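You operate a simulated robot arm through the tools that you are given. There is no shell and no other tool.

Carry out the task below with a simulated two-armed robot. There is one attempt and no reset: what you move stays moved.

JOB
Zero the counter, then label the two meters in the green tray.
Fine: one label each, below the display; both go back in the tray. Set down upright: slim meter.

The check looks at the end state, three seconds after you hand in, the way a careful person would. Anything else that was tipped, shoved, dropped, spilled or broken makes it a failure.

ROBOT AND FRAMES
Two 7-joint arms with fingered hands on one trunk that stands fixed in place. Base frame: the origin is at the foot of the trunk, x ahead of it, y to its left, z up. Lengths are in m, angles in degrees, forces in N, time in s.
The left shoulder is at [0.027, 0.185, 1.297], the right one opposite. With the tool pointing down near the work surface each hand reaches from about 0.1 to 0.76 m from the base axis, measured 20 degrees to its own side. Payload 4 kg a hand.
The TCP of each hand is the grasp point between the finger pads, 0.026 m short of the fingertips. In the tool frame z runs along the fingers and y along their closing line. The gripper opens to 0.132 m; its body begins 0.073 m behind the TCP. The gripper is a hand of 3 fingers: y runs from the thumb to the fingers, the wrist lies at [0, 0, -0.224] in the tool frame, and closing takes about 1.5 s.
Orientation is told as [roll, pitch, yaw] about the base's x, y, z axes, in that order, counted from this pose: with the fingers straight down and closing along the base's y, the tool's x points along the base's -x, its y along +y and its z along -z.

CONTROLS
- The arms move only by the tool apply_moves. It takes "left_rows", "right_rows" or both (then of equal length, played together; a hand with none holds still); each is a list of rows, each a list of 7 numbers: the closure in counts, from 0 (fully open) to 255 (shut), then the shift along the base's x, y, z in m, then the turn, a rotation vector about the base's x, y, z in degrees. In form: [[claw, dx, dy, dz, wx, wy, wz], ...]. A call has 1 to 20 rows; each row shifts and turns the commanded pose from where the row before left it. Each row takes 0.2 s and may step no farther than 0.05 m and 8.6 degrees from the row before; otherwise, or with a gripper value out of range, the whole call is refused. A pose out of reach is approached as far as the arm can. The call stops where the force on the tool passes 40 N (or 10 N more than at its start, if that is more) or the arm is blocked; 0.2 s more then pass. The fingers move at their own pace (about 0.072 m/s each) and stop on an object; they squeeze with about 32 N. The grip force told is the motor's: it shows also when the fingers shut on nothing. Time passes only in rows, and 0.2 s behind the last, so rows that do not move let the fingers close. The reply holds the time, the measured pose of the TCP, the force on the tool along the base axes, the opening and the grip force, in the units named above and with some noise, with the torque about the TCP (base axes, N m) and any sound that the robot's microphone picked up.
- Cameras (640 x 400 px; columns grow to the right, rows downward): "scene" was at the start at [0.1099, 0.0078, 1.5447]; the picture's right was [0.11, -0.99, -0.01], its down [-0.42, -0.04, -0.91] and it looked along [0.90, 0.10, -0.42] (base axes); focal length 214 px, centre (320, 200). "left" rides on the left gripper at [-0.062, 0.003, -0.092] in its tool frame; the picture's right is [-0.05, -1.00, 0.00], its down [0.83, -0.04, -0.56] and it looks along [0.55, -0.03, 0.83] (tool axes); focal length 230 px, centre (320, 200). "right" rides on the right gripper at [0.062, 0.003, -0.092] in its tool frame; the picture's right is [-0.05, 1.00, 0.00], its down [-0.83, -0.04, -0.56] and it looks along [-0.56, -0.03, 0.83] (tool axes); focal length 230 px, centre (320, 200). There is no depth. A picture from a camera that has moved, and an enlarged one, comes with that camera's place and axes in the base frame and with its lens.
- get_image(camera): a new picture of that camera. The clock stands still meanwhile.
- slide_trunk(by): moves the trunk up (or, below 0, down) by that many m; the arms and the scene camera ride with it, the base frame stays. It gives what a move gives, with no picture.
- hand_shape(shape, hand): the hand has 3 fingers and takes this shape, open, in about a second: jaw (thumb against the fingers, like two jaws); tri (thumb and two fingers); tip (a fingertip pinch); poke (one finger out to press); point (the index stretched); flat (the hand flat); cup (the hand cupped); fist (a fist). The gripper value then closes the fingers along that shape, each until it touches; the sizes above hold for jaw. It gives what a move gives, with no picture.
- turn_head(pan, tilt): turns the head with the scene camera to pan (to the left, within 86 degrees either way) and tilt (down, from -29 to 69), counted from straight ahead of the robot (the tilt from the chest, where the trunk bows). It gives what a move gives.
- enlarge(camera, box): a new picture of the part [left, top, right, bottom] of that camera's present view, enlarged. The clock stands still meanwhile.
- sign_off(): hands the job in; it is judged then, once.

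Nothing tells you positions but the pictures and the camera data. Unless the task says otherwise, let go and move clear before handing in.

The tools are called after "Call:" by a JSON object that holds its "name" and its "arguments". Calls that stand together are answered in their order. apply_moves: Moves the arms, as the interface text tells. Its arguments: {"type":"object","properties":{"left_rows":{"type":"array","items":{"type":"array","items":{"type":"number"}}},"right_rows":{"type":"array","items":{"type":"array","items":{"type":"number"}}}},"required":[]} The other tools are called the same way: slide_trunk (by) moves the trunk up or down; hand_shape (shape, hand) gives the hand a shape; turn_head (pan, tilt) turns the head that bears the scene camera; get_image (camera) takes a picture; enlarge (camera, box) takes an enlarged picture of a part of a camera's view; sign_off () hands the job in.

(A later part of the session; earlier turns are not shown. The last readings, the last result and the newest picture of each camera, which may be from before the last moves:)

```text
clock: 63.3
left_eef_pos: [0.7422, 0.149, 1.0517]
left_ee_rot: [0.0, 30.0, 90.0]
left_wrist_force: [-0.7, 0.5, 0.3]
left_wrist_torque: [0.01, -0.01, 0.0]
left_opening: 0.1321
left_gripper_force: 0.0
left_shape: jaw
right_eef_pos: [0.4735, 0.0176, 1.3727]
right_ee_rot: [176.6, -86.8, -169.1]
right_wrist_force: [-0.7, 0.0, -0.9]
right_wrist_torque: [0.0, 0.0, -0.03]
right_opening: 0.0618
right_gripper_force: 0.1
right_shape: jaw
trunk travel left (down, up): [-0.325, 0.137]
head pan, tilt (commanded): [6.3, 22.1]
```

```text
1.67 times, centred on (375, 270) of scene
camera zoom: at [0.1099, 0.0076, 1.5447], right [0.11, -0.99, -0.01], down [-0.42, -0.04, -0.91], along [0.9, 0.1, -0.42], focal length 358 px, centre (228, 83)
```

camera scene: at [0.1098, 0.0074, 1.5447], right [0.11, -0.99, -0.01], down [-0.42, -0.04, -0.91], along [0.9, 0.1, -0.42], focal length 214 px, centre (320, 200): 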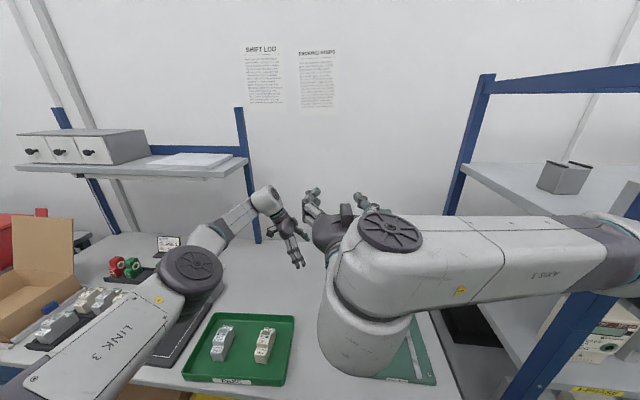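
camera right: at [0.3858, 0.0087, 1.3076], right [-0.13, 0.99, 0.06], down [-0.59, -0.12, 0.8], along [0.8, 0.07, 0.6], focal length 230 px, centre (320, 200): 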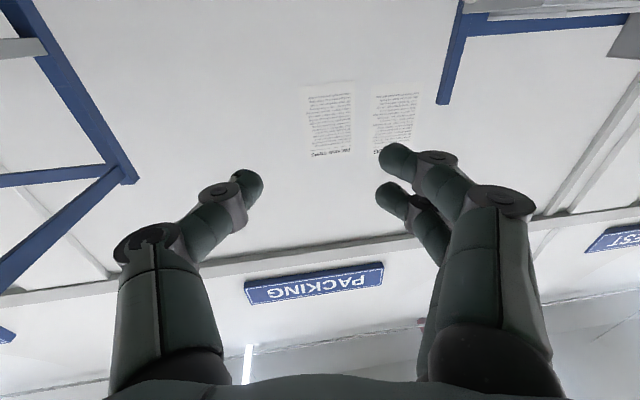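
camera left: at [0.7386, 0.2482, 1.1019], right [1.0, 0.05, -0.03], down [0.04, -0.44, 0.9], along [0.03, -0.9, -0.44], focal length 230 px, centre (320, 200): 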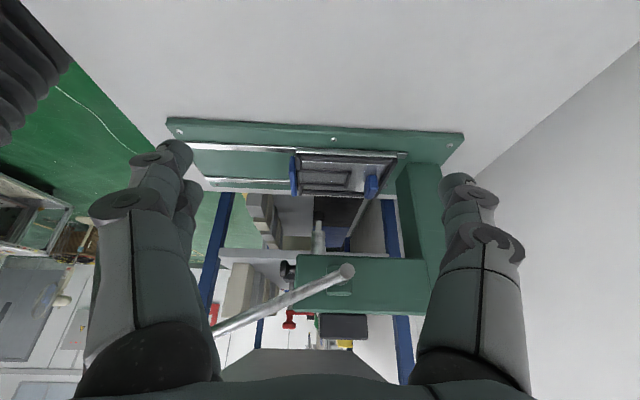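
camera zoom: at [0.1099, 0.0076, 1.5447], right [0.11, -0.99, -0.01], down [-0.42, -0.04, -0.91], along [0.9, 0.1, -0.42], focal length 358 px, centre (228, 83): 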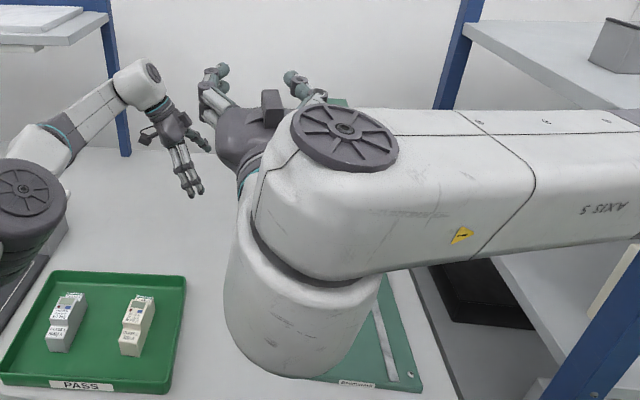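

Call:
{"name": "apply_moves", "arguments": {"right_rows": [[135, -0.003, -0.019, 0.0, 0, 8.5, 0], [135, -0.003, -0.019, 0.0, 0, 8.5, 0], [135, -0.003, -0.019, 0.0, 0, 8.5, 0], [135, -0.003, -0.019, 0.0, 0, 8.5, 0], [135, -0.003, -0.019, -0.01, 0, 8.5, 0], [135, -0.003, -0.019, -0.02, 0, 8.5, 0], [135, -0.003, -0.019, -0.02, 0, 8.5, 0], [135, -0.003, -0.019, -0.02, 0, 8.5, 0], [135, -0.003, -0.019, -0.02, 0, 8.5, 0], [135, 0, -0.01, -0.02, 0, 8.5, 0]]}}

Call:
{"name": "get_image", "arguments": {"camera": "scene"}}

Call:
{"name": "get_image", "arguments": {"camera": "right"}}

```text
clock: 65.5
left_eef_pos: [0.7418, 0.1479, 1.0522]
left_ee_rot: [0.1, 30.0, 90.1]
left_wrist_force: [-0.4, -0.1, -0.5]
left_wrist_torque: [0.01, 0.02, 0.01]
left_opening: 0.1322
left_gripper_force: 0.1
left_shape: jaw
right_eef_pos: [0.4467, -0.1638, 1.2619]
right_ee_rot: [7.4, -8.8, -1.1]
right_wrist_force: [0.7, -0.8, 0.1]
right_wrist_torque: [-0.02, 0.0, 0.02]
right_opening: 0.0621
right_gripper_force: 0.1
right_shape: jaw
trunk travel left (down, up): [-0.325, 0.137]
head pan, tilt (commanded): [6.3, 22.1]
```

```text
taken
camera scene: at [0.1109, 0.0075, 1.5446], right [0.11, -0.99, -0.01], down [-0.42, -0.04, -0.91], along [0.9, 0.1, -0.42], focal length 214 px, centre (320, 200)
```

scene: 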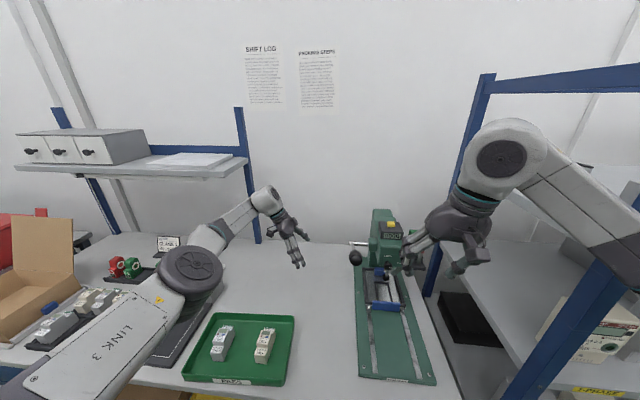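

```text
taken
camera right: at [0.373, -0.172, 1.3446], right [0.05, 0.99, 0.14], down [0.74, -0.13, 0.67], along [0.68, 0.07, -0.73], focal length 230 px, centre (320, 200)
```

right: 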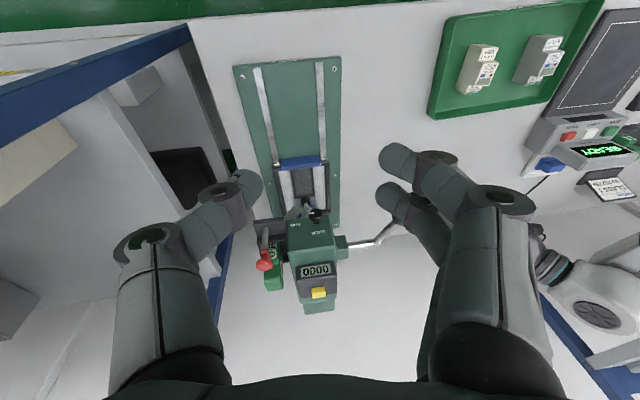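

The right arm is back in a normal downward pose and nothing was touched. I'll examine the parked carriage closely for any catch or release.

Call:
{"name": "enlarge", "arguments": {"camera": "scene", "box": [365, 265, 415, 315]}}

Call:
{"name": "enlarge", "arguments": {"camera": "left", "box": [340, 140, 440, 220]}}

Call:
{"name": "enlarge", "arguments": {"camera": "left", "box": [280, 140, 330, 200]}}

Call:
{"name": "enlarge", "arguments": {"camera": "right", "box": [250, 130, 360, 250]}}

```text
8.00 times, centred on (390, 290) of scene
camera zoom: at [0.1109, 0.0075, 1.5446], right [0.11, -0.99, -0.01], down [-0.42, -0.04, -0.91], along [0.9, 0.1, -0.42], focal length 1716 px, centre (-240, -520)
```

zoom: 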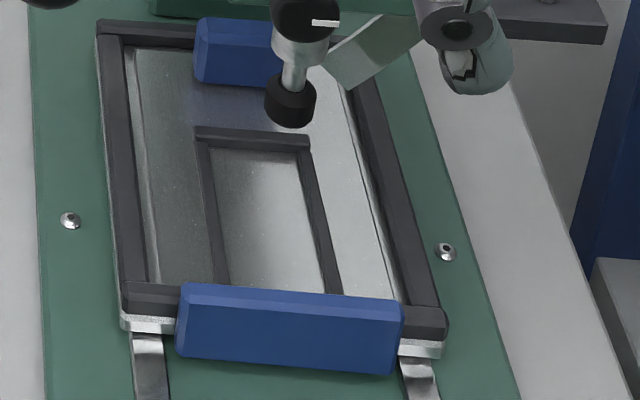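

```text
5.00 times, centred on (390, 180) of left
camera zoom: at [0.7394, 0.2483, 1.1013], right [1.0, 0.05, -0.03], down [0.04, -0.44, 0.9], along [0.03, -0.9, -0.44], focal length 1150 px, centre (-30, 300)
```

zoom: 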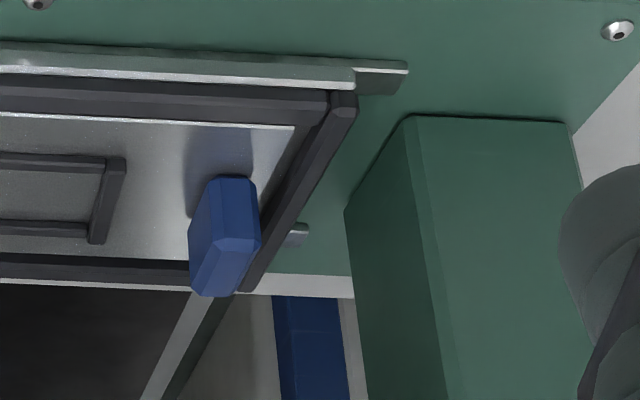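

```text
6.67 times, centred on (305, 170) of left
camera zoom: at [0.7394, 0.2483, 1.1013], right [1.0, 0.05, -0.03], down [0.04, -0.44, 0.9], along [0.03, -0.9, -0.44], focal length 1534 px, centre (420, 400)
```

zoom: 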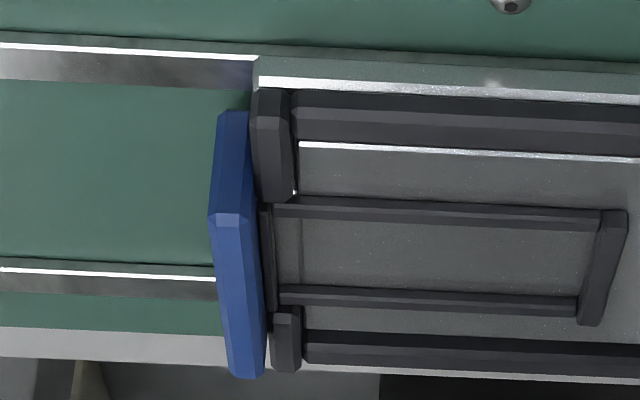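

```text
3.33 times, centred on (305, 190) of right
camera zoom: at [0.373, -0.172, 1.3446], right [0.05, 0.99, 0.14], down [0.74, -0.13, 0.67], along [0.68, 0.07, -0.73], focal length 767 px, centre (370, 233)
```

zoom: 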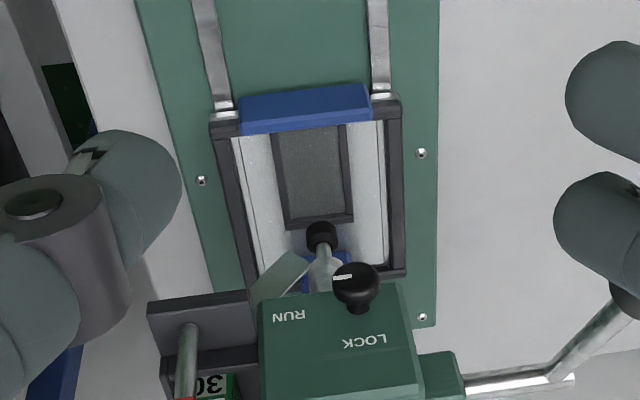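

No visible catch to release by hand. I'll raise the left arm out of the way so I can lower the trunk, which should let the right hand point straight at the knob.

Call:
{"name": "apply_moves", "arguments": {"left_rows": [[0, 0, 0.01, 0.045, 0, 0, 0], [0, -0.01, 0.01, 0.045, 0, 0, 0], [0, -0.02, 0.01, 0.04, 0, 0, 0], [0, -0.03, 0.01, 0.035, 0, 0, 0], [0, -0.04, 0.01, 0.02, 0, 0, 0], [0, -0.04, 0.0, 0.02, 0, 0, 0], [0, -0.04, 0, 0.02, 0, 0, 0], [0, -0.04, 0, 0.04, 0, 0, 0], [0, -0.04, 0, 0.04, 0, 0, 0], [0, -0.03, 0, 0.04, 0, 0, 0]], "right_rows": [[135, 0, 0, 0, -7.4, 0, 0], [135, 0, 0, 0, 0, 0, 1.1], [135, 0, 0, 0, 0, 0, 0], [135, 0, 0, 0.01, 0, 0, 0], [135, 0, 0, 0.01, 0, 0, 0], [135, 0, 0, 0.01, 0, 0, 0], [135, 0, 0, 0.01, 0, 0, 0], [135, 0, 0, 0.01, 0, 0, 0], [135, 0, 0, 0.01, 0, 0, 0], [135, 0, 0, 0, 0, 0, 0]]}}

Call:
{"name": "get_image", "arguments": {"camera": "scene"}}

```text
refused: row 8 steps farther than a row can; nothing moved
```

```text
taken
camera scene: at [0.1109, 0.0075, 1.5446], right [0.11, -0.99, -0.01], down [-0.42, -0.04, -0.91], along [0.9, 0.1, -0.42], focal length 214 px, centre (320, 200)
```

scene: 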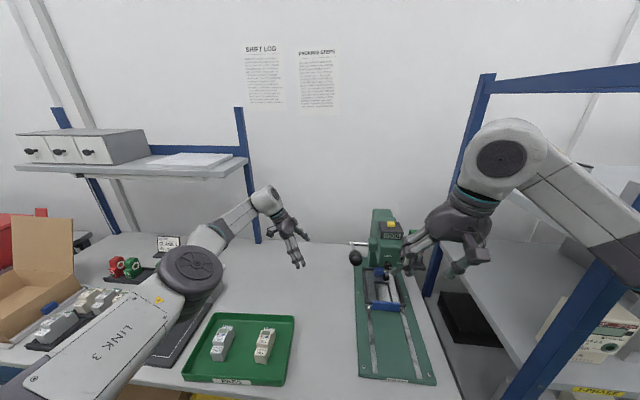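

I'll resend with legal steps, taking the left arm back up toward its starting height.

Call:
{"name": "apply_moves", "arguments": {"left_rows": [[0, 0, 0.01, 0.045, 0, 0, 0], [0, -0.01, 0.01, 0.045, 0, 0, 0], [0, -0.02, 0.01, 0.04, 0, 0, 0], [0, -0.03, 0.01, 0.035, 0, 0, 0], [0, -0.04, 0.01, 0.02, 0, 0, 0], [0, -0.04, 0.0, 0.02, 0, 0, 0], [0, -0.04, 0, 0.02, 0, 0, 0], [0, -0.04, 0, 0.025, 0, 0, 0], [0, -0.04, 0, 0.025, 0, 0, 0], [0, -0.03, 0, 0.035, 0, 0, 0], [0, -0.01, 0, 0.04, 8, 0, 0], [0, 0, 0, 0.04, 8, 0, 0], [0, 0, 0, 0.03, 8, 0, 0], [0, 0, 0, 0.02, 6, 0, 0]], "right_rows": [[135, 0, 0, 0, -7.4, 0, 0], [135, 0, 0, 0, 0, 0, 1.1], [135, 0, 0, 0, 0, 0, 0], [135, 0, 0, 0.01, 0, 0, 0], [135, 0, 0, 0.01, 0, 0, 0], [135, 0, 0, 0.01, 0, 0, 0], [135, 0, 0, 0.01, 0, 0, 0], [135, 0, 0, 0.01, 0, 0, 0], [135, 0, 0, 0.01, 0, 0, 0], [135, 0, 0, 0, 0, 0, 0], [135, 0, 0, 0, 0, 0, 0], [135, 0, 0, 0, 0, 0, 0], [135, 0, 0, 0, 0, 0, 0], [135, 0, 0, 0, 0, 0, 0]]}}

Call:
{"name": "get_image", "arguments": {"camera": "scene"}}

```text
clock: 68.5
left_eef_pos: [0.439, 0.1951, 1.4943]
left_ee_rot: [0.0, -0.2, 90.1]
left_wrist_force: [1.0, -0.2, 0.5]
left_wrist_torque: [0.04, -0.04, 0.01]
left_opening: 0.1319
left_gripper_force: 0.1
left_shape: jaw
right_eef_pos: [0.4457, -0.166, 1.3231]
right_ee_rot: [0.0, -9.0, 1.2]
right_wrist_force: [0.3, -0.3, -0.1]
right_wrist_torque: [0.03, 0.02, 0.0]
right_opening: 0.062
right_gripper_force: 0.1
right_shape: jaw
trunk travel left (down, up): [-0.325, 0.137]
head pan, tilt (commanded): [6.3, 22.1]
```

```text
taken
camera scene: at [0.1089, 0.0053, 1.5448], right [0.11, -0.99, -0.01], down [-0.42, -0.04, -0.91], along [0.9, 0.1, -0.42], focal length 214 px, centre (320, 200)
```

scene: 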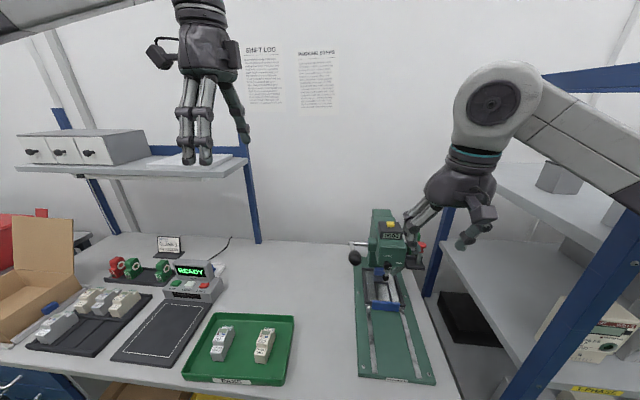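

Call:
{"name": "slide_trunk", "arguments": {"by": -0.12}}

Call:
{"name": "get_image", "arguments": {"camera": "scene"}}

```text
clock: 70.0
left_eef_pos: [0.4384, 0.1969, 1.3727]
left_ee_rot: [0.1, 0.0, 90.0]
left_wrist_force: [0.4, 0.1, -0.1]
left_wrist_torque: [-0.02, -0.03, -0.01]
left_opening: 0.1318
left_gripper_force: 0.0
left_shape: jaw
right_eef_pos: [0.4459, -0.1625, 1.2034]
right_ee_rot: [0.1, -9.1, 1.1]
right_wrist_force: [0.6, 0.4, 0.7]
right_wrist_torque: [0.02, -0.02, 0.01]
right_opening: 0.062
right_gripper_force: 0.1
right_shape: jaw
trunk travel left (down, up): [-0.205, 0.257]
head pan, tilt (commanded): [6.3, 22.1]
```

```text
taken
camera scene: at [0.1773, 0.0079, 1.405], right [0.11, -0.99, -0.02], down [-0.52, -0.04, -0.85], along [0.84, 0.1, -0.53], focal length 214 px, centre (320, 200)
```

scene: 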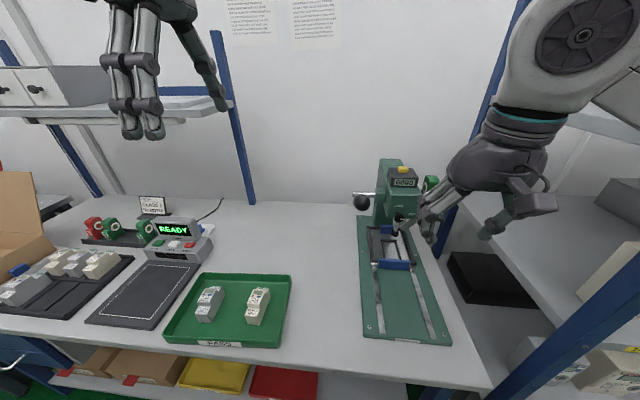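

The trunk bows forward as it lowers, which also helps. I'll tilt the right hand forward in small batches, watching for reach limits.

Call:
{"name": "apply_moves", "arguments": {"right_rows": [[135, 0.02, 0, -0.03, 0, -8, -1.1], [135, 0.02, 0, -0.03, 0, -8, 0], [135, 0.02, 0, -0.02, 0, -8, 0], [135, 0.02, 0, -0.02, 0, -8, 0]]}}

Call:
{"name": "apply_moves", "arguments": {"right_rows": [[135, 0, 0, 0, 0, -8, 0], [135, 0, 0, 0, 0, -8, 0]]}}

Call:
{"name": "get_image", "arguments": {"camera": "scene"}}

```text
clock: 71.0
left_eef_pos: [0.4419, 0.1976, 1.3718]
left_ee_rot: [0.0, 0.0, 89.9]
left_wrist_force: [0.2, -0.6, -0.1]
left_wrist_torque: [0.03, -0.01, 0.05]
left_opening: 0.132
left_gripper_force: 0.1
left_shape: jaw
right_eef_pos: [0.5264, -0.1625, 1.1036]
right_ee_rot: [-0.2, -41.1, 0.0]
right_wrist_force: [0.2, -0.2, -0.9]
right_wrist_torque: [-0.03, -0.04, 0.0]
right_opening: 0.0621
right_gripper_force: 0.1
right_shape: jaw
trunk travel left (down, up): [-0.205, 0.257]
head pan, tilt (commanded): [6.3, 22.1]
```

```text
clock: 71.6
left_eef_pos: [0.4407, 0.198, 1.3726]
left_ee_rot: [-0.1, 0.0, 90.0]
left_wrist_force: [-1.0, -0.9, 0.0]
left_wrist_torque: [-0.02, -0.02, 0.0]
left_opening: 0.1316
left_gripper_force: 0.1
left_shape: jaw
right_eef_pos: [0.5268, -0.1638, 1.1039]
right_ee_rot: [-0.2, -57.1, 0.1]
right_wrist_force: [0.1, 0.3, 0.1]
right_wrist_torque: [0.02, -0.01, 0.01]
right_opening: 0.062
right_gripper_force: 0.0
right_shape: jaw
trunk travel left (down, up): [-0.205, 0.257]
head pan, tilt (commanded): [6.3, 22.1]
```

```text
taken
camera scene: at [0.178, 0.0074, 1.4048], right [0.11, -0.99, -0.02], down [-0.52, -0.04, -0.85], along [0.84, 0.1, -0.53], focal length 214 px, centre (320, 200)
```

scene: 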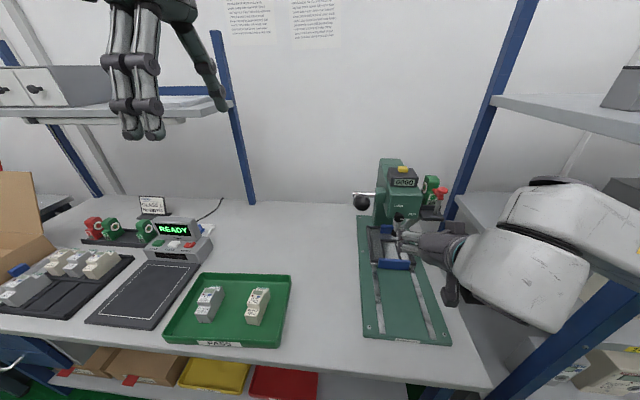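

Call:
{"name": "apply_moves", "arguments": {"right_rows": [[135, 0.01, 0.002, -0.01, 0, -8, 0], [135, 0.01, 0.002, -0.01, 0, -8, 0]]}}

Call:
{"name": "get_image", "arguments": {"camera": "scene"}}

Call:
{"name": "get_image", "arguments": {"camera": "right"}}

```text
clock: 72.2
left_eef_pos: [0.441, 0.1981, 1.3716]
left_ee_rot: [0.2, 0.0, 90.1]
left_wrist_force: [0.6, 0.6, -0.3]
left_wrist_torque: [0.0, -0.04, 0.0]
left_opening: 0.1319
left_gripper_force: 0.0
left_shape: jaw
right_eef_pos: [0.5466, -0.1591, 1.0833]
right_ee_rot: [-0.2, -73.0, 0.2]
right_wrist_force: [-0.5, 0.3, -0.3]
right_wrist_torque: [-0.01, 0.0, 0.0]
right_opening: 0.0619
right_gripper_force: 0.1
right_shape: jaw
trunk travel left (down, up): [-0.205, 0.257]
head pan, tilt (commanded): [6.3, 22.1]
```

```text
taken
camera scene: at [0.1783, 0.0075, 1.4047], right [0.11, -0.99, -0.02], down [-0.53, -0.04, -0.85], along [0.84, 0.1, -0.53], focal length 214 px, centre (320, 200)
```

scene: 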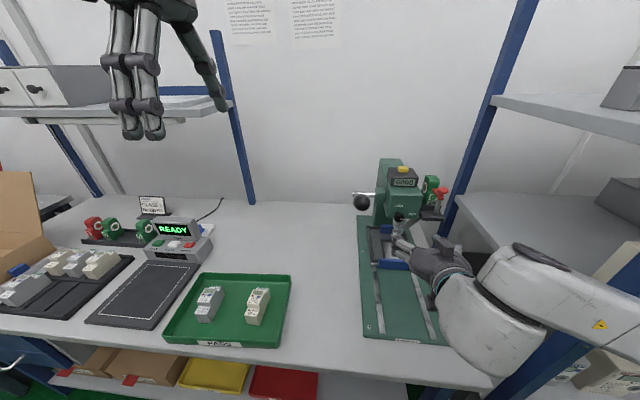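

```text
taken
camera right: at [0.4415, -0.1569, 1.0517], right [0.02, 1.0, 0.05], down [-0.29, -0.04, 0.96], along [0.96, -0.03, 0.29], focal length 230 px, centre (320, 200)
```

right: 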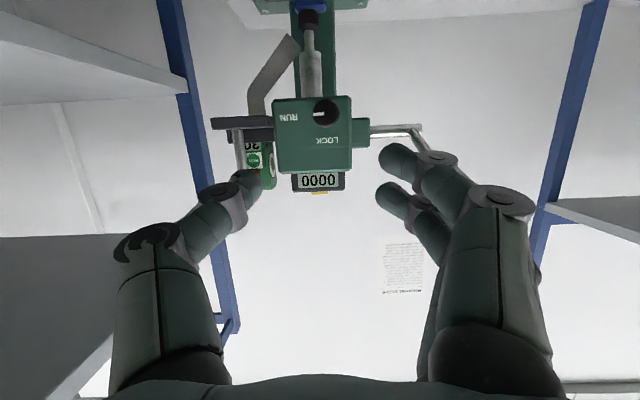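

The right hand now points nearly straight ahead, and the knob shows at about (0.69,-0.154,1.035). I'll finish the tilt and approach to a few centimetres in front of it.

Call:
{"name": "apply_moves", "arguments": {"right_rows": [[150, 0.01, 0.001, -0.012, 0, -5, 0], [150, 0.015, 0.001, -0.012, 0, -5, 0], [150, 0.02, 0.001, -0.012, 0, 0, 0], [150, 0.02, 0.001, -0.01, 0, 0, 0]]}}

Call:
{"name": "get_image", "arguments": {"camera": "right"}}

Call:
{"name": "enlarge", "arguments": {"camera": "scene", "box": [340, 150, 500, 280]}}

```text
clock: 73.2
left_eef_pos: [0.4415, 0.1987, 1.3727]
left_ee_rot: [0.0, -0.1, 90.0]
left_wrist_force: [-0.7, 0.2, 0.0]
left_wrist_torque: [0.02, -0.03, -0.02]
left_opening: 0.1317
left_gripper_force: 0.1
left_shape: jaw
right_eef_pos: [0.6103, -0.1724, 1.1276]
right_ee_rot: [-1.5, -82.5, 1.4]
right_wrist_force: [-0.5, -0.1, 1.0]
right_wrist_torque: [-0.02, 0.02, -0.01]
right_opening: 0.0547
right_gripper_force: 0.1
right_shape: jaw
right hand out of reach, approached as far as the arm can: row 1, 2, 3, 4
trunk travel left (down, up): [-0.205, 0.257]
head pan, tilt (commanded): [6.3, 22.1]
```

```text
taken
camera right: at [0.5118, -0.1698, 1.0798], right [0.01, 1.0, 0.05], down [-0.44, -0.04, 0.9], along [0.9, -0.03, 0.44], focal length 230 px, centre (320, 200)
```

right: 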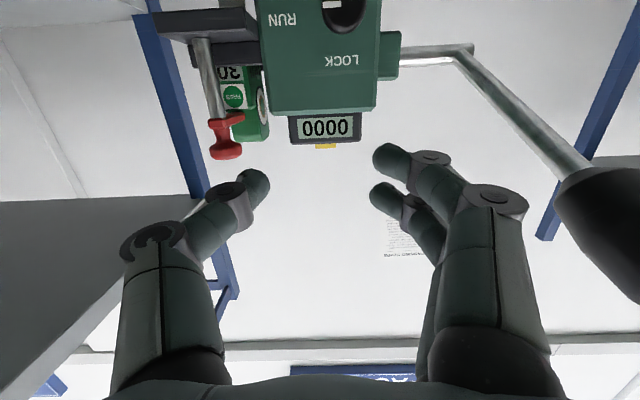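

```text
3.08 times, centred on (420, 215) of scene
camera zoom: at [0.1786, 0.008, 1.4047], right [0.11, -0.99, -0.02], down [-0.53, -0.04, -0.85], along [0.84, 0.1, -0.53], focal length 660 px, centre (12, 154)
```

zoom: 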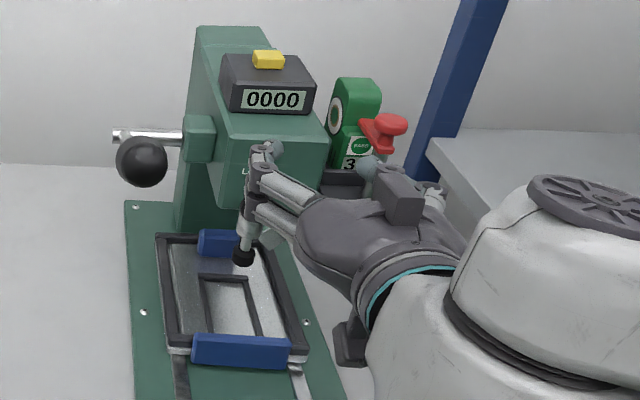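

The last bit of tilt is out of reach at this trunk height. I'll back off slightly and lower the trunk a bit more.

Call:
{"name": "apply_moves", "arguments": {"right_rows": [[150, -0.03, 0.005, 0, 0, 4, 0], [150, -0.03, 0.008, 0, 0, 4, 0]]}}

Call:
{"name": "slide_trunk", "arguments": {"by": -0.1}}

Call:
{"name": "get_image", "arguments": {"camera": "right"}}

Call:
{"name": "get_image", "arguments": {"camera": "scene"}}

```text
clock: 73.8
left_eef_pos: [0.4416, 0.1988, 1.3727]
left_ee_rot: [0.0, 0.0, 90.0]
left_wrist_force: [0.2, -0.5, -0.7]
left_wrist_torque: [-0.01, -0.03, 0.01]
left_opening: 0.132
left_gripper_force: 0.1
left_shape: jaw
right_eef_pos: [0.5496, -0.1596, 1.1281]
right_ee_rot: [-0.5, -75.0, 0.3]
right_wrist_force: [0.0, 0.3, 0.3]
right_wrist_torque: [0.0, 0.01, 0.02]
right_opening: 0.0549
right_gripper_force: 0.0
right_shape: jaw
trunk travel left (down, up): [-0.205, 0.257]
head pan, tilt (commanded): [6.3, 22.1]
```

```text
clock: 75.1
left_eef_pos: [0.4829, 0.197, 1.2324]
left_ee_rot: [4.7, 0.0, 90.1]
left_wrist_force: [-0.9, 0.1, 0.1]
left_wrist_torque: [0.05, -0.01, 0.02]
left_opening: 0.1317
left_gripper_force: 0.1
left_shape: jaw
right_eef_pos: [0.562, -0.1593, 1.0017]
right_ee_rot: [-0.4, -72.3, 0.2]
right_wrist_force: [-0.2, 0.0, -0.5]
right_wrist_torque: [0.01, -0.01, 0.03]
right_opening: 0.0549
right_gripper_force: 0.1
right_shape: jaw
trunk travel left (down, up): [-0.105, 0.357]
head pan, tilt (commanded): [6.3, 22.1]
```

```text
taken
camera right: at [0.4565, -0.1566, 0.9716], right [0.02, 1.0, 0.05], down [-0.28, -0.04, 0.96], along [0.96, -0.03, 0.27], focal length 230 px, centre (320, 200)
```

right: 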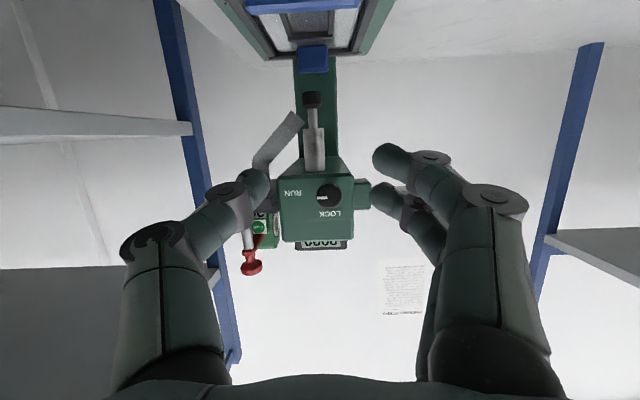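

```text
taken
camera scene: at [0.26, 0.007, 1.2659], right [0.1, -0.99, -0.04], down [-0.65, -0.04, -0.76], along [0.75, 0.1, -0.65], focal length 214 px, centre (320, 200)
```

scene: 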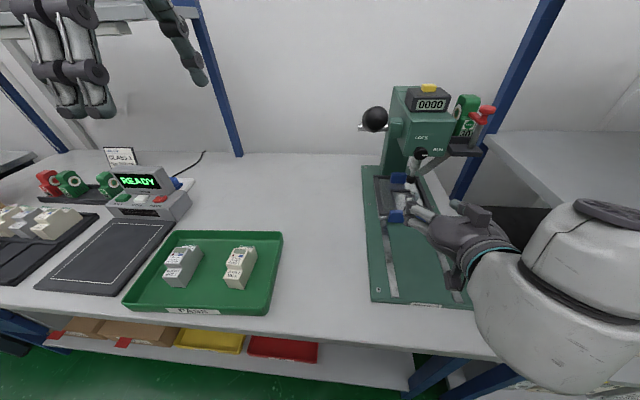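

Call:
{"name": "apply_moves", "arguments": {"right_rows": [[150, 0.01, 0.001, 0.012, 0, -5, 0], [150, 0.02, 0.001, 0.012, 0, -5, 0]]}}

Call:
{"name": "get_image", "arguments": {"camera": "right"}}

```text
clock: 75.7
left_eef_pos: [0.4845, 0.1989, 1.2304]
left_ee_rot: [4.7, 0.0, 89.9]
left_wrist_force: [-0.2, -0.6, 0.1]
left_wrist_torque: [0.02, -0.01, -0.05]
left_opening: 0.1315
left_gripper_force: 0.0
left_shape: jaw
right_eef_pos: [0.5922, -0.1581, 1.0237]
right_ee_rot: [-0.7, -82.2, 0.4]
right_wrist_force: [0.0, -0.3, -0.4]
right_wrist_torque: [0.02, -0.02, 0.01]
right_opening: 0.0547
right_gripper_force: 0.0
right_shape: jaw
trunk travel left (down, up): [-0.105, 0.357]
head pan, tilt (commanded): [6.3, 22.1]
```

```text
taken
camera right: at [0.4942, -0.1546, 0.976], right [0.01, 1.0, 0.05], down [-0.44, -0.04, 0.9], along [0.9, -0.03, 0.44], focal length 230 px, centre (320, 200)
```

right: 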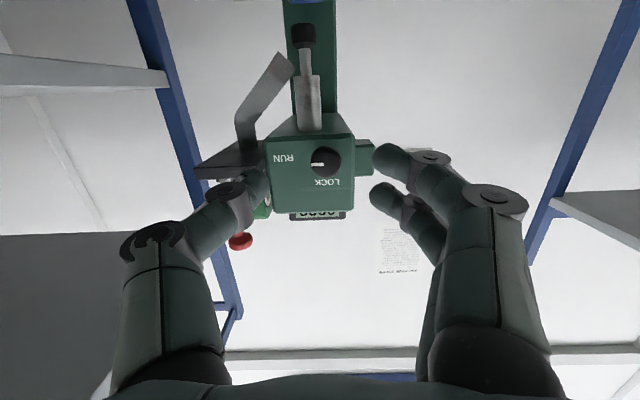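

Call:
{"name": "apply_moves", "arguments": {"right_rows": [[150, 0.02, 0.001, 0.004, 0, 0, 0], [150, 0.02, 0.001, 0.004, 0, -2, 0], [150, 0.015, 0.001, 0.003, 0, -2, 0]]}}

Call:
{"name": "get_image", "arguments": {"camera": "right"}}

Call:
{"name": "enlarge", "arguments": {"camera": "scene", "box": [360, 80, 500, 230]}}

```text
clock: 76.5
left_eef_pos: [0.4822, 0.1987, 1.2309]
left_ee_rot: [4.9, 0.1, 90.1]
left_wrist_force: [-0.6, -0.7, -0.3]
left_wrist_torque: [0.0, 0.01, 0.02]
left_opening: 0.1317
left_gripper_force: 0.1
left_shape: jaw
right_eef_pos: [0.6469, -0.1542, 1.0418]
right_ee_rot: [-3.0, -85.8, 2.9]
right_wrist_force: [-0.2, -1.0, 0.1]
right_wrist_torque: [0.01, -0.03, 0.03]
right_opening: 0.0548
right_gripper_force: 0.0
right_shape: jaw
right hand out of reach, approached as far as the arm can: row 3
trunk travel left (down, up): [-0.105, 0.357]
head pan, tilt (commanded): [6.3, 22.1]
```

```text
taken
camera right: at [0.5517, -0.152, 0.9876], right [0.01, 1.0, 0.05], down [-0.49, -0.04, 0.87], along [0.87, -0.03, 0.49], focal length 230 px, centre (320, 200)
```

right: 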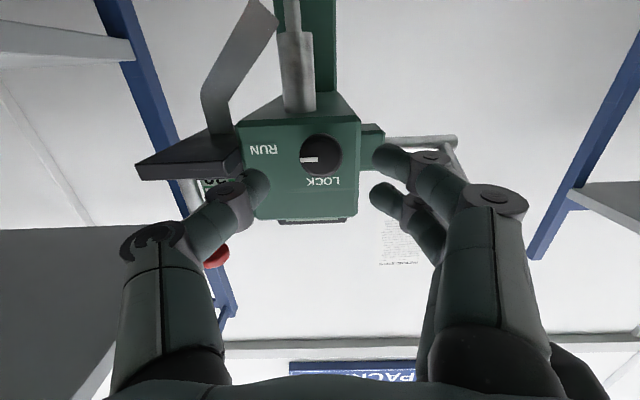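

```text
2.67 times, centred on (430, 155) of scene
camera zoom: at [0.2612, 0.0079, 1.2654], right [0.1, -0.99, -0.03], down [-0.65, -0.04, -0.76], along [0.75, 0.1, -0.65], focal length 572 px, centre (27, 320)
```

zoom: 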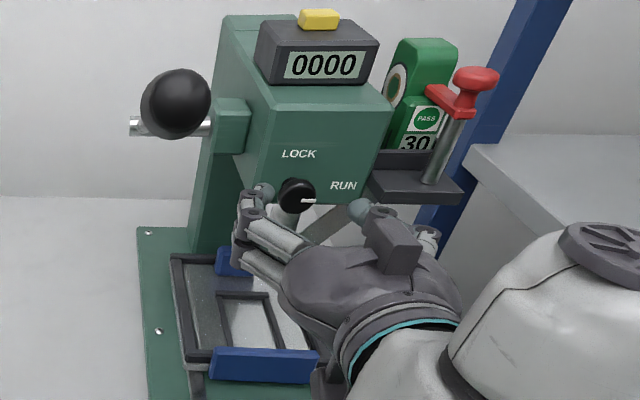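

Call:
{"name": "apply_moves", "arguments": {"right_rows": [[150, 0.012, -0.001, -0.002, 0, 5, 0], [150, 0.012, 0, -0.002, 0, 1, 0], [150, 0.01, 0, -0.002, 0, 0, 0]]}}

Call:
{"name": "get_image", "arguments": {"camera": "right"}}

Call:
{"name": "enlarge", "arguments": {"camera": "scene", "box": [400, 130, 470, 200]}}

```text
clock: 77.3
left_eef_pos: [0.4787, 0.2016, 1.2327]
left_ee_rot: [4.5, 0.1, 90.0]
left_wrist_force: [-0.5, -0.1, -1.6]
left_wrist_torque: [0.02, 0.0, 0.02]
left_opening: 0.1318
left_gripper_force: 0.0
left_shape: jaw
right_eef_pos: [0.6781, -0.1528, 1.0382]
right_ee_rot: [-1.5, -80.5, 1.3]
right_wrist_force: [-0.7, 0.6, -0.6]
right_wrist_torque: [0.01, 0.01, -0.01]
right_opening: 0.0551
right_gripper_force: 0.0
right_shape: jaw
trunk travel left (down, up): [-0.105, 0.357]
head pan, tilt (commanded): [6.3, 22.1]
```

```text
taken
camera right: at [0.5777, -0.1514, 0.9943], right [0.01, 1.0, 0.05], down [-0.41, -0.04, 0.91], along [0.91, -0.03, 0.41], focal length 230 px, centre (320, 200)
```

right: 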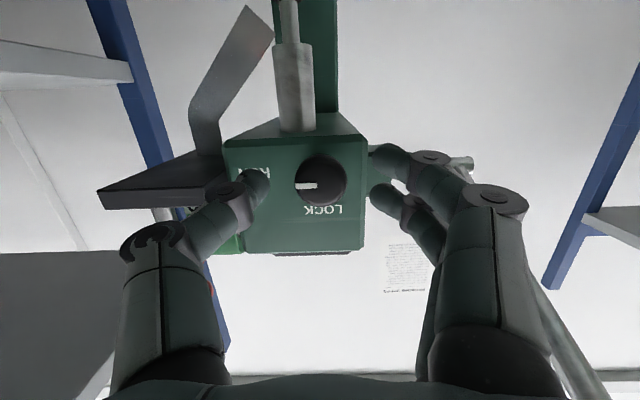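

```text
5.71 times, centred on (435, 165) of scene
camera zoom: at [0.2563, 0.0104, 1.2668], right [0.1, -0.99, -0.03], down [-0.65, -0.04, -0.76], along [0.76, 0.1, -0.65], focal length 1226 px, centre (-337, 400)
```

zoom: 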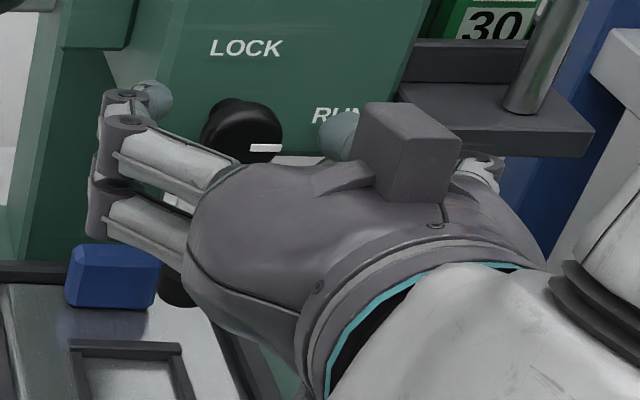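

The hand brackets the knob, centred within 2 mm. I'll nudge forward and close on it.

Call:
{"name": "apply_moves", "arguments": {"right_rows": [[150, 0.006, -0.002, -0.001, 0, 0, 0], [255, 0, 0, 0, 0, 0, 0], [255, 0, 0, 0, 0, 0, 0], [255, 0, 0, 0, 0, 0, 0], [255, 0, 0, 0, 0, 0, 0]]}}

Call:
{"name": "get_image", "arguments": {"camera": "right"}}

Call:
{"name": "enlarge", "arguments": {"camera": "scene", "box": [400, 130, 470, 200]}}

```text
clock: 78.5
left_eef_pos: [0.4781, 0.2027, 1.2324]
left_ee_rot: [4.4, 0.2, 89.9]
left_wrist_force: [-0.1, 0.1, -0.1]
left_wrist_torque: [0.0, 0.04, -0.01]
left_opening: 0.1318
left_gripper_force: 0.1
left_shape: jaw
right_eef_pos: [0.6816, -0.1538, 1.04]
right_ee_rot: [-2.4, -80.7, 2.0]
right_wrist_force: [22.4, -1.5, 5.4]
right_wrist_torque: [-0.05, -0.15, -0.09]
right_opening: 0.0125
right_gripper_force: 32.5
right_shape: jaw
trunk travel left (down, up): [-0.105, 0.357]
head pan, tilt (commanded): [6.3, 22.1]
```

```text
taken
camera right: at [0.5835, -0.1522, 0.9939], right [0.02, 1.0, 0.04], down [-0.41, -0.03, 0.91], along [0.91, -0.03, 0.41], focal length 230 px, centre (320, 200)
```

right: 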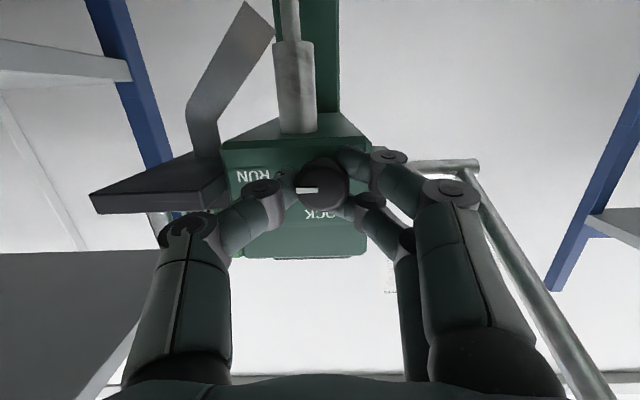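

```text
5.71 times, centred on (435, 165) of scene
camera zoom: at [0.2552, 0.0128, 1.2667], right [0.1, -0.99, -0.03], down [-0.65, -0.04, -0.76], along [0.76, 0.1, -0.65], focal length 1226 px, centre (-337, 400)
```

zoom: 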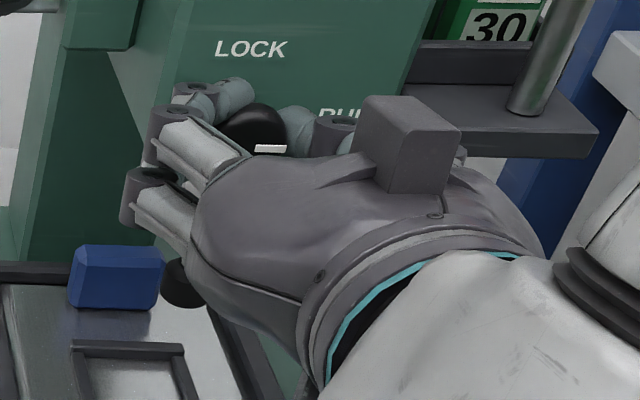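

The fingers closed on the narrow stem behind the cap. I'll reopen, back off 12 mm and close on the cap itself.

Call:
{"name": "apply_moves", "arguments": {"right_rows": [[150, 0, 0, 0, 0, 0, 0], [150, 0, 0, 0, 0, 0, 0], [150, -0.006, -0.001, -0.001, 0, 0, 0], [150, -0.007, 0, -0.001, 0, 0, 0], [255, 0, 0, 0, 0, 0, 0], [255, 0, 0, 0, 0, 0, 0], [255, 0, 0, 0, 0, 0, 0], [255, 0, 0, 0, 0, 0, 0]]}}

Call:
{"name": "get_image", "arguments": {"camera": "right"}}

Call:
{"name": "enlarge", "arguments": {"camera": "scene", "box": [400, 130, 470, 200]}}

```text
clock: 80.3
left_eef_pos: [0.4831, 0.1993, 1.2313]
left_ee_rot: [4.8, 0.0, 90.0]
left_wrist_force: [-0.2, 0.1, -0.1]
left_wrist_torque: [0.0, 0.02, 0.02]
left_opening: 0.1321
left_gripper_force: 0.0
left_shape: jaw
right_eef_pos: [0.6742, -0.1582, 1.0303]
right_ee_rot: [-1.3, -80.0, 0.9]
right_wrist_force: [-2.1, -9.2, -6.3]
right_wrist_torque: [-0.04, 0.11, -0.1]
right_opening: 0.0105
right_gripper_force: 31.5
right_shape: jaw
trunk travel left (down, up): [-0.105, 0.357]
head pan, tilt (commanded): [6.3, 22.1]
```

```text
taken
camera right: at [0.5736, -0.156, 0.9868], right [0.01, 1.0, 0.05], down [-0.4, -0.04, 0.91], along [0.92, -0.03, 0.4], focal length 230 px, centre (320, 200)
```

right: 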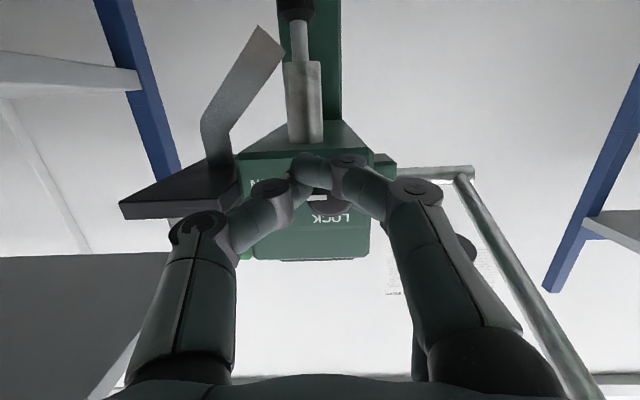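

```text
5.71 times, centred on (435, 165) of scene
camera zoom: at [0.2606, 0.0086, 1.2652], right [0.1, -0.99, -0.03], down [-0.65, -0.04, -0.76], along [0.75, 0.1, -0.65], focal length 1226 px, centre (-337, 400)
```

zoom: 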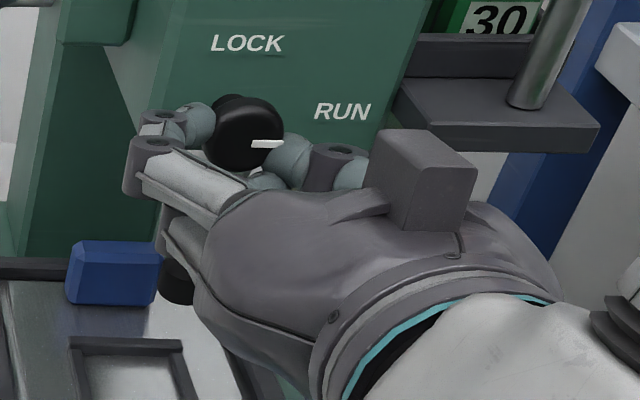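

Call:
{"name": "apply_moves", "arguments": {"right_rows": [[150, 0, 0, 0, 0, 0, 0], [150, 0, 0, 0, 0, 0, 0], [150, 0.003, 0.002, 0.005, 0, 0, 0], [150, 0, 0.001, 0.003, 0, 0, 0], [255, 0, 0, 0, 0, 0, 0], [255, 0, 0, 0, 0, 0, 0], [255, 0, 0, 0, 0, 0, 0], [255, 0, 0, 0, 0, 0, 0]]}}

Call:
{"name": "get_image", "arguments": {"camera": "right"}}

Call:
{"name": "enlarge", "arguments": {"camera": "scene", "box": [400, 130, 470, 200]}}

```text
clock: 82.1
left_eef_pos: [0.4818, 0.2001, 1.2313]
left_ee_rot: [4.7, 0.0, 90.1]
left_wrist_force: [-0.4, 0.6, 0.3]
left_wrist_torque: [0.02, -0.01, 0.02]
left_opening: 0.1318
left_gripper_force: 0.1
left_shape: jaw
right_eef_pos: [0.6766, -0.1543, 1.0394]
right_ee_rot: [-1.0, -80.2, 0.9]
right_wrist_force: [0.5, -0.8, 4.2]
right_wrist_torque: [0.0, -0.03, -0.07]
right_opening: 0.017
right_gripper_force: 31.9
right_shape: jaw
trunk travel left (down, up): [-0.105, 0.357]
head pan, tilt (commanded): [6.3, 22.1]
```

```text
taken
camera right: at [0.5766, -0.1522, 0.9965], right [0.01, 1.0, 0.05], down [-0.41, -0.04, 0.91], along [0.91, -0.03, 0.41], focal length 230 px, centre (320, 200)
```

right: 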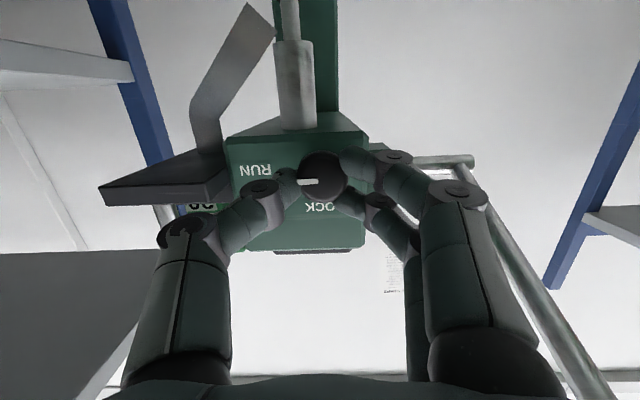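

```text
5.71 times, centred on (435, 165) of scene
camera zoom: at [0.2602, 0.0088, 1.2656], right [0.1, -0.99, -0.03], down [-0.65, -0.04, -0.76], along [0.75, 0.1, -0.65], focal length 1226 px, centre (-337, 400)
```

zoom: 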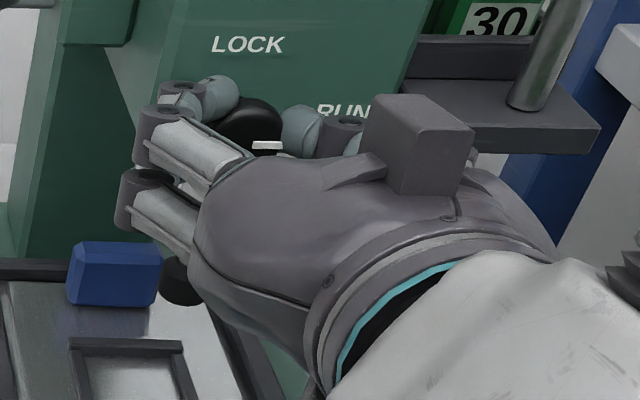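

All three fingers now cradle the knob. I'll turn it counter-clockwise toward LOCK, a bit at a time.

Call:
{"name": "apply_moves", "arguments": {"right_rows": [[255, 0, 0, 0, -8, 0, 0], [255, 0, 0, 0, -8, 0, 0], [255, 0, 0, 0, -8, 0, 0]]}}

Call:
{"name": "get_image", "arguments": {"camera": "right"}}

Call:
{"name": "enlarge", "arguments": {"camera": "scene", "box": [400, 130, 470, 200]}}

```text
clock: 82.9
left_eef_pos: [0.4796, 0.2007, 1.2321]
left_ee_rot: [4.5, 0.1, 89.9]
left_wrist_force: [-0.5, -1.1, 0.0]
left_wrist_torque: [0.02, -0.02, 0.04]
left_opening: 0.1317
left_gripper_force: 0.1
left_shape: jaw
right_eef_pos: [0.6742, -0.1539, 1.0415]
right_ee_rot: [-69.8, -63.9, 67.6]
right_wrist_force: [18.2, 8.5, 8.2]
right_wrist_torque: [0.05, -0.22, 0.19]
right_opening: 0.0154
right_gripper_force: 32.1
right_shape: jaw
trunk travel left (down, up): [-0.105, 0.357]
head pan, tilt (commanded): [6.3, 22.1]
```

```text
taken
camera right: at [0.5744, -0.1696, 0.9992], right [0.01, 0.93, -0.37], down [-0.41, 0.34, 0.85], along [0.91, 0.14, 0.38], focal length 230 px, centre (320, 200)
```

right: 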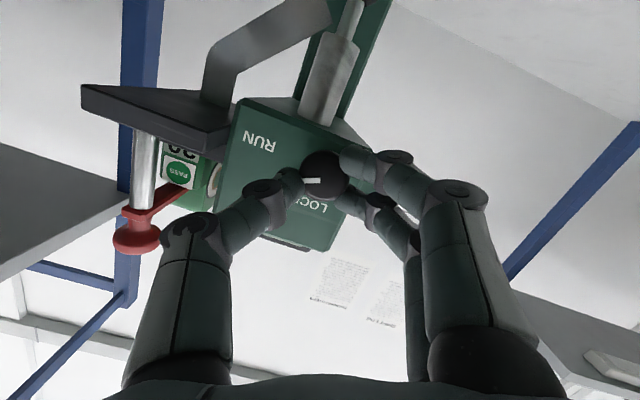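

```text
5.71 times, centred on (435, 165) of scene
camera zoom: at [0.2577, 0.0107, 1.2658], right [0.1, -0.99, -0.03], down [-0.65, -0.04, -0.76], along [0.76, 0.1, -0.65], focal length 1226 px, centre (-337, 400)
```

zoom: 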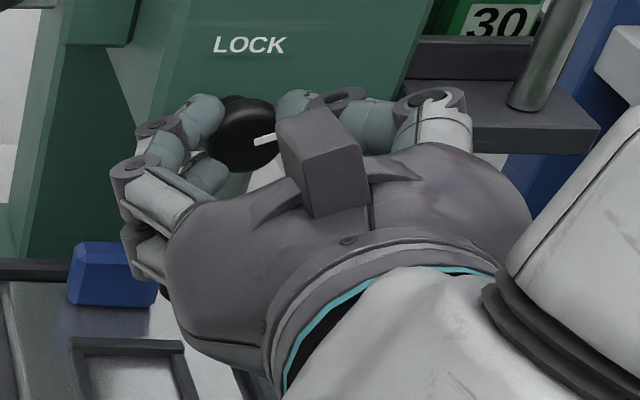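

The knob turns with the hand. I'll continue toward LOCK.

Call:
{"name": "apply_moves", "arguments": {"right_rows": [[255, 0, 0, 0, -8, 0, 0], [255, 0, 0, 0, -8, 0, 0], [255, 0, 0, 0, -8, 0, 0]]}}

Call:
{"name": "get_image", "arguments": {"camera": "right"}}

Call:
{"name": "enlarge", "arguments": {"camera": "scene", "box": [400, 130, 470, 200]}}

```text
clock: 83.7
left_eef_pos: [0.4804, 0.2009, 1.2309]
left_ee_rot: [4.6, 0.2, 90.1]
left_wrist_force: [-0.2, 0.1, -0.2]
left_wrist_torque: [-0.03, 0.01, 0.0]
left_opening: 0.1319
left_gripper_force: 0.1
left_shape: jaw
right_eef_pos: [0.6751, -0.1521, 1.0421]
right_ee_rot: [-81.6, -41.0, 77.2]
right_wrist_force: [2.8, 15.3, -0.4]
right_wrist_torque: [0.08, 0.08, 0.34]
right_opening: 0.0152
right_gripper_force: 32.0
right_shape: jaw
trunk travel left (down, up): [-0.105, 0.357]
head pan, tilt (commanded): [6.3, 22.1]
```

```text
taken
camera right: at [0.574, -0.1843, 1.0097], right [0.01, 0.7, -0.71], down [-0.41, 0.65, 0.64], along [0.91, 0.28, 0.29], focal length 230 px, centre (320, 200)
```

right: 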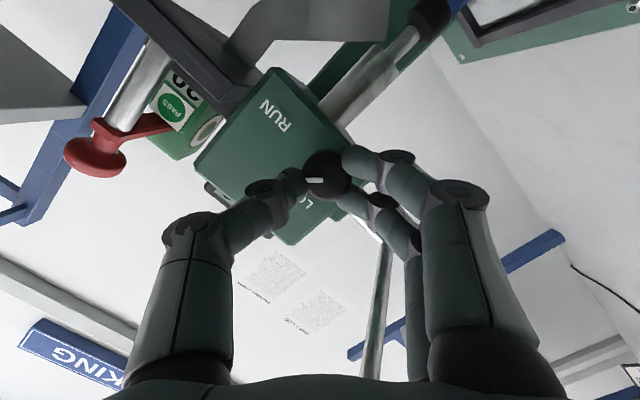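

```text
5.71 times, centred on (435, 165) of scene
camera zoom: at [0.2579, 0.0108, 1.2661], right [0.1, -0.99, -0.03], down [-0.65, -0.04, -0.76], along [0.76, 0.1, -0.65], focal length 1226 px, centre (-337, 400)
```

zoom: 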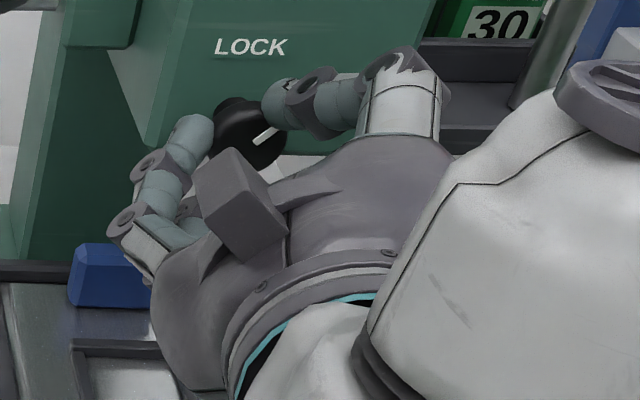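

Call:
{"name": "apply_moves", "arguments": {"right_rows": [[255, 0, 0.001, -0.001, -8, 0, 0], [255, 0, 0.001, -0.001, -8, 0, 0], [255, 0, 0, -0.001, -8, 0, 0]]}}

Call:
{"name": "get_image", "arguments": {"camera": "right"}}

Call:
{"name": "enlarge", "arguments": {"camera": "scene", "box": [400, 130, 470, 200]}}

```text
clock: 84.5
left_eef_pos: [0.4806, 0.2012, 1.2308]
left_ee_rot: [4.6, 0.2, 90.0]
left_wrist_force: [0.2, -0.7, 0.8]
left_wrist_torque: [-0.04, -0.05, 0.04]
left_opening: 0.1316
left_gripper_force: 0.1
left_shape: jaw
right_eef_pos: [0.6763, -0.1504, 1.0395]
right_ee_rot: [-87.5, -17.5, 80.1]
right_wrist_force: [-14.7, 21.2, 3.4]
right_wrist_torque: [0.11, 0.09, 0.42]
right_opening: 0.0166
right_gripper_force: 32.2
right_shape: jaw
trunk travel left (down, up): [-0.105, 0.357]
head pan, tilt (commanded): [6.3, 22.1]
```

```text
taken
camera right: at [0.5752, -0.1926, 1.0232], right [0.02, 0.35, -0.94], down [-0.41, 0.86, 0.31], along [0.91, 0.38, 0.16], focal length 230 px, centre (320, 200)
```

right: 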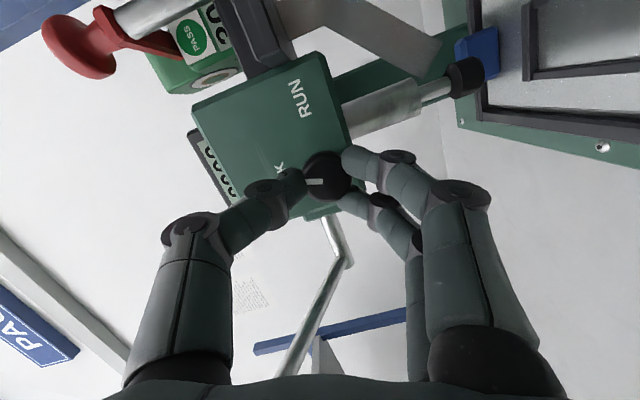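

```text
5.71 times, centred on (435, 165) of scene
camera zoom: at [0.259, 0.0116, 1.266], right [0.1, -0.99, -0.03], down [-0.65, -0.04, -0.76], along [0.75, 0.1, -0.65], focal length 1226 px, centre (-337, 400)
```

zoom: 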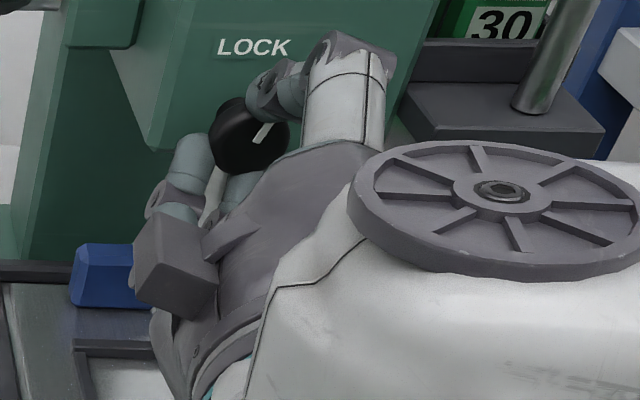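

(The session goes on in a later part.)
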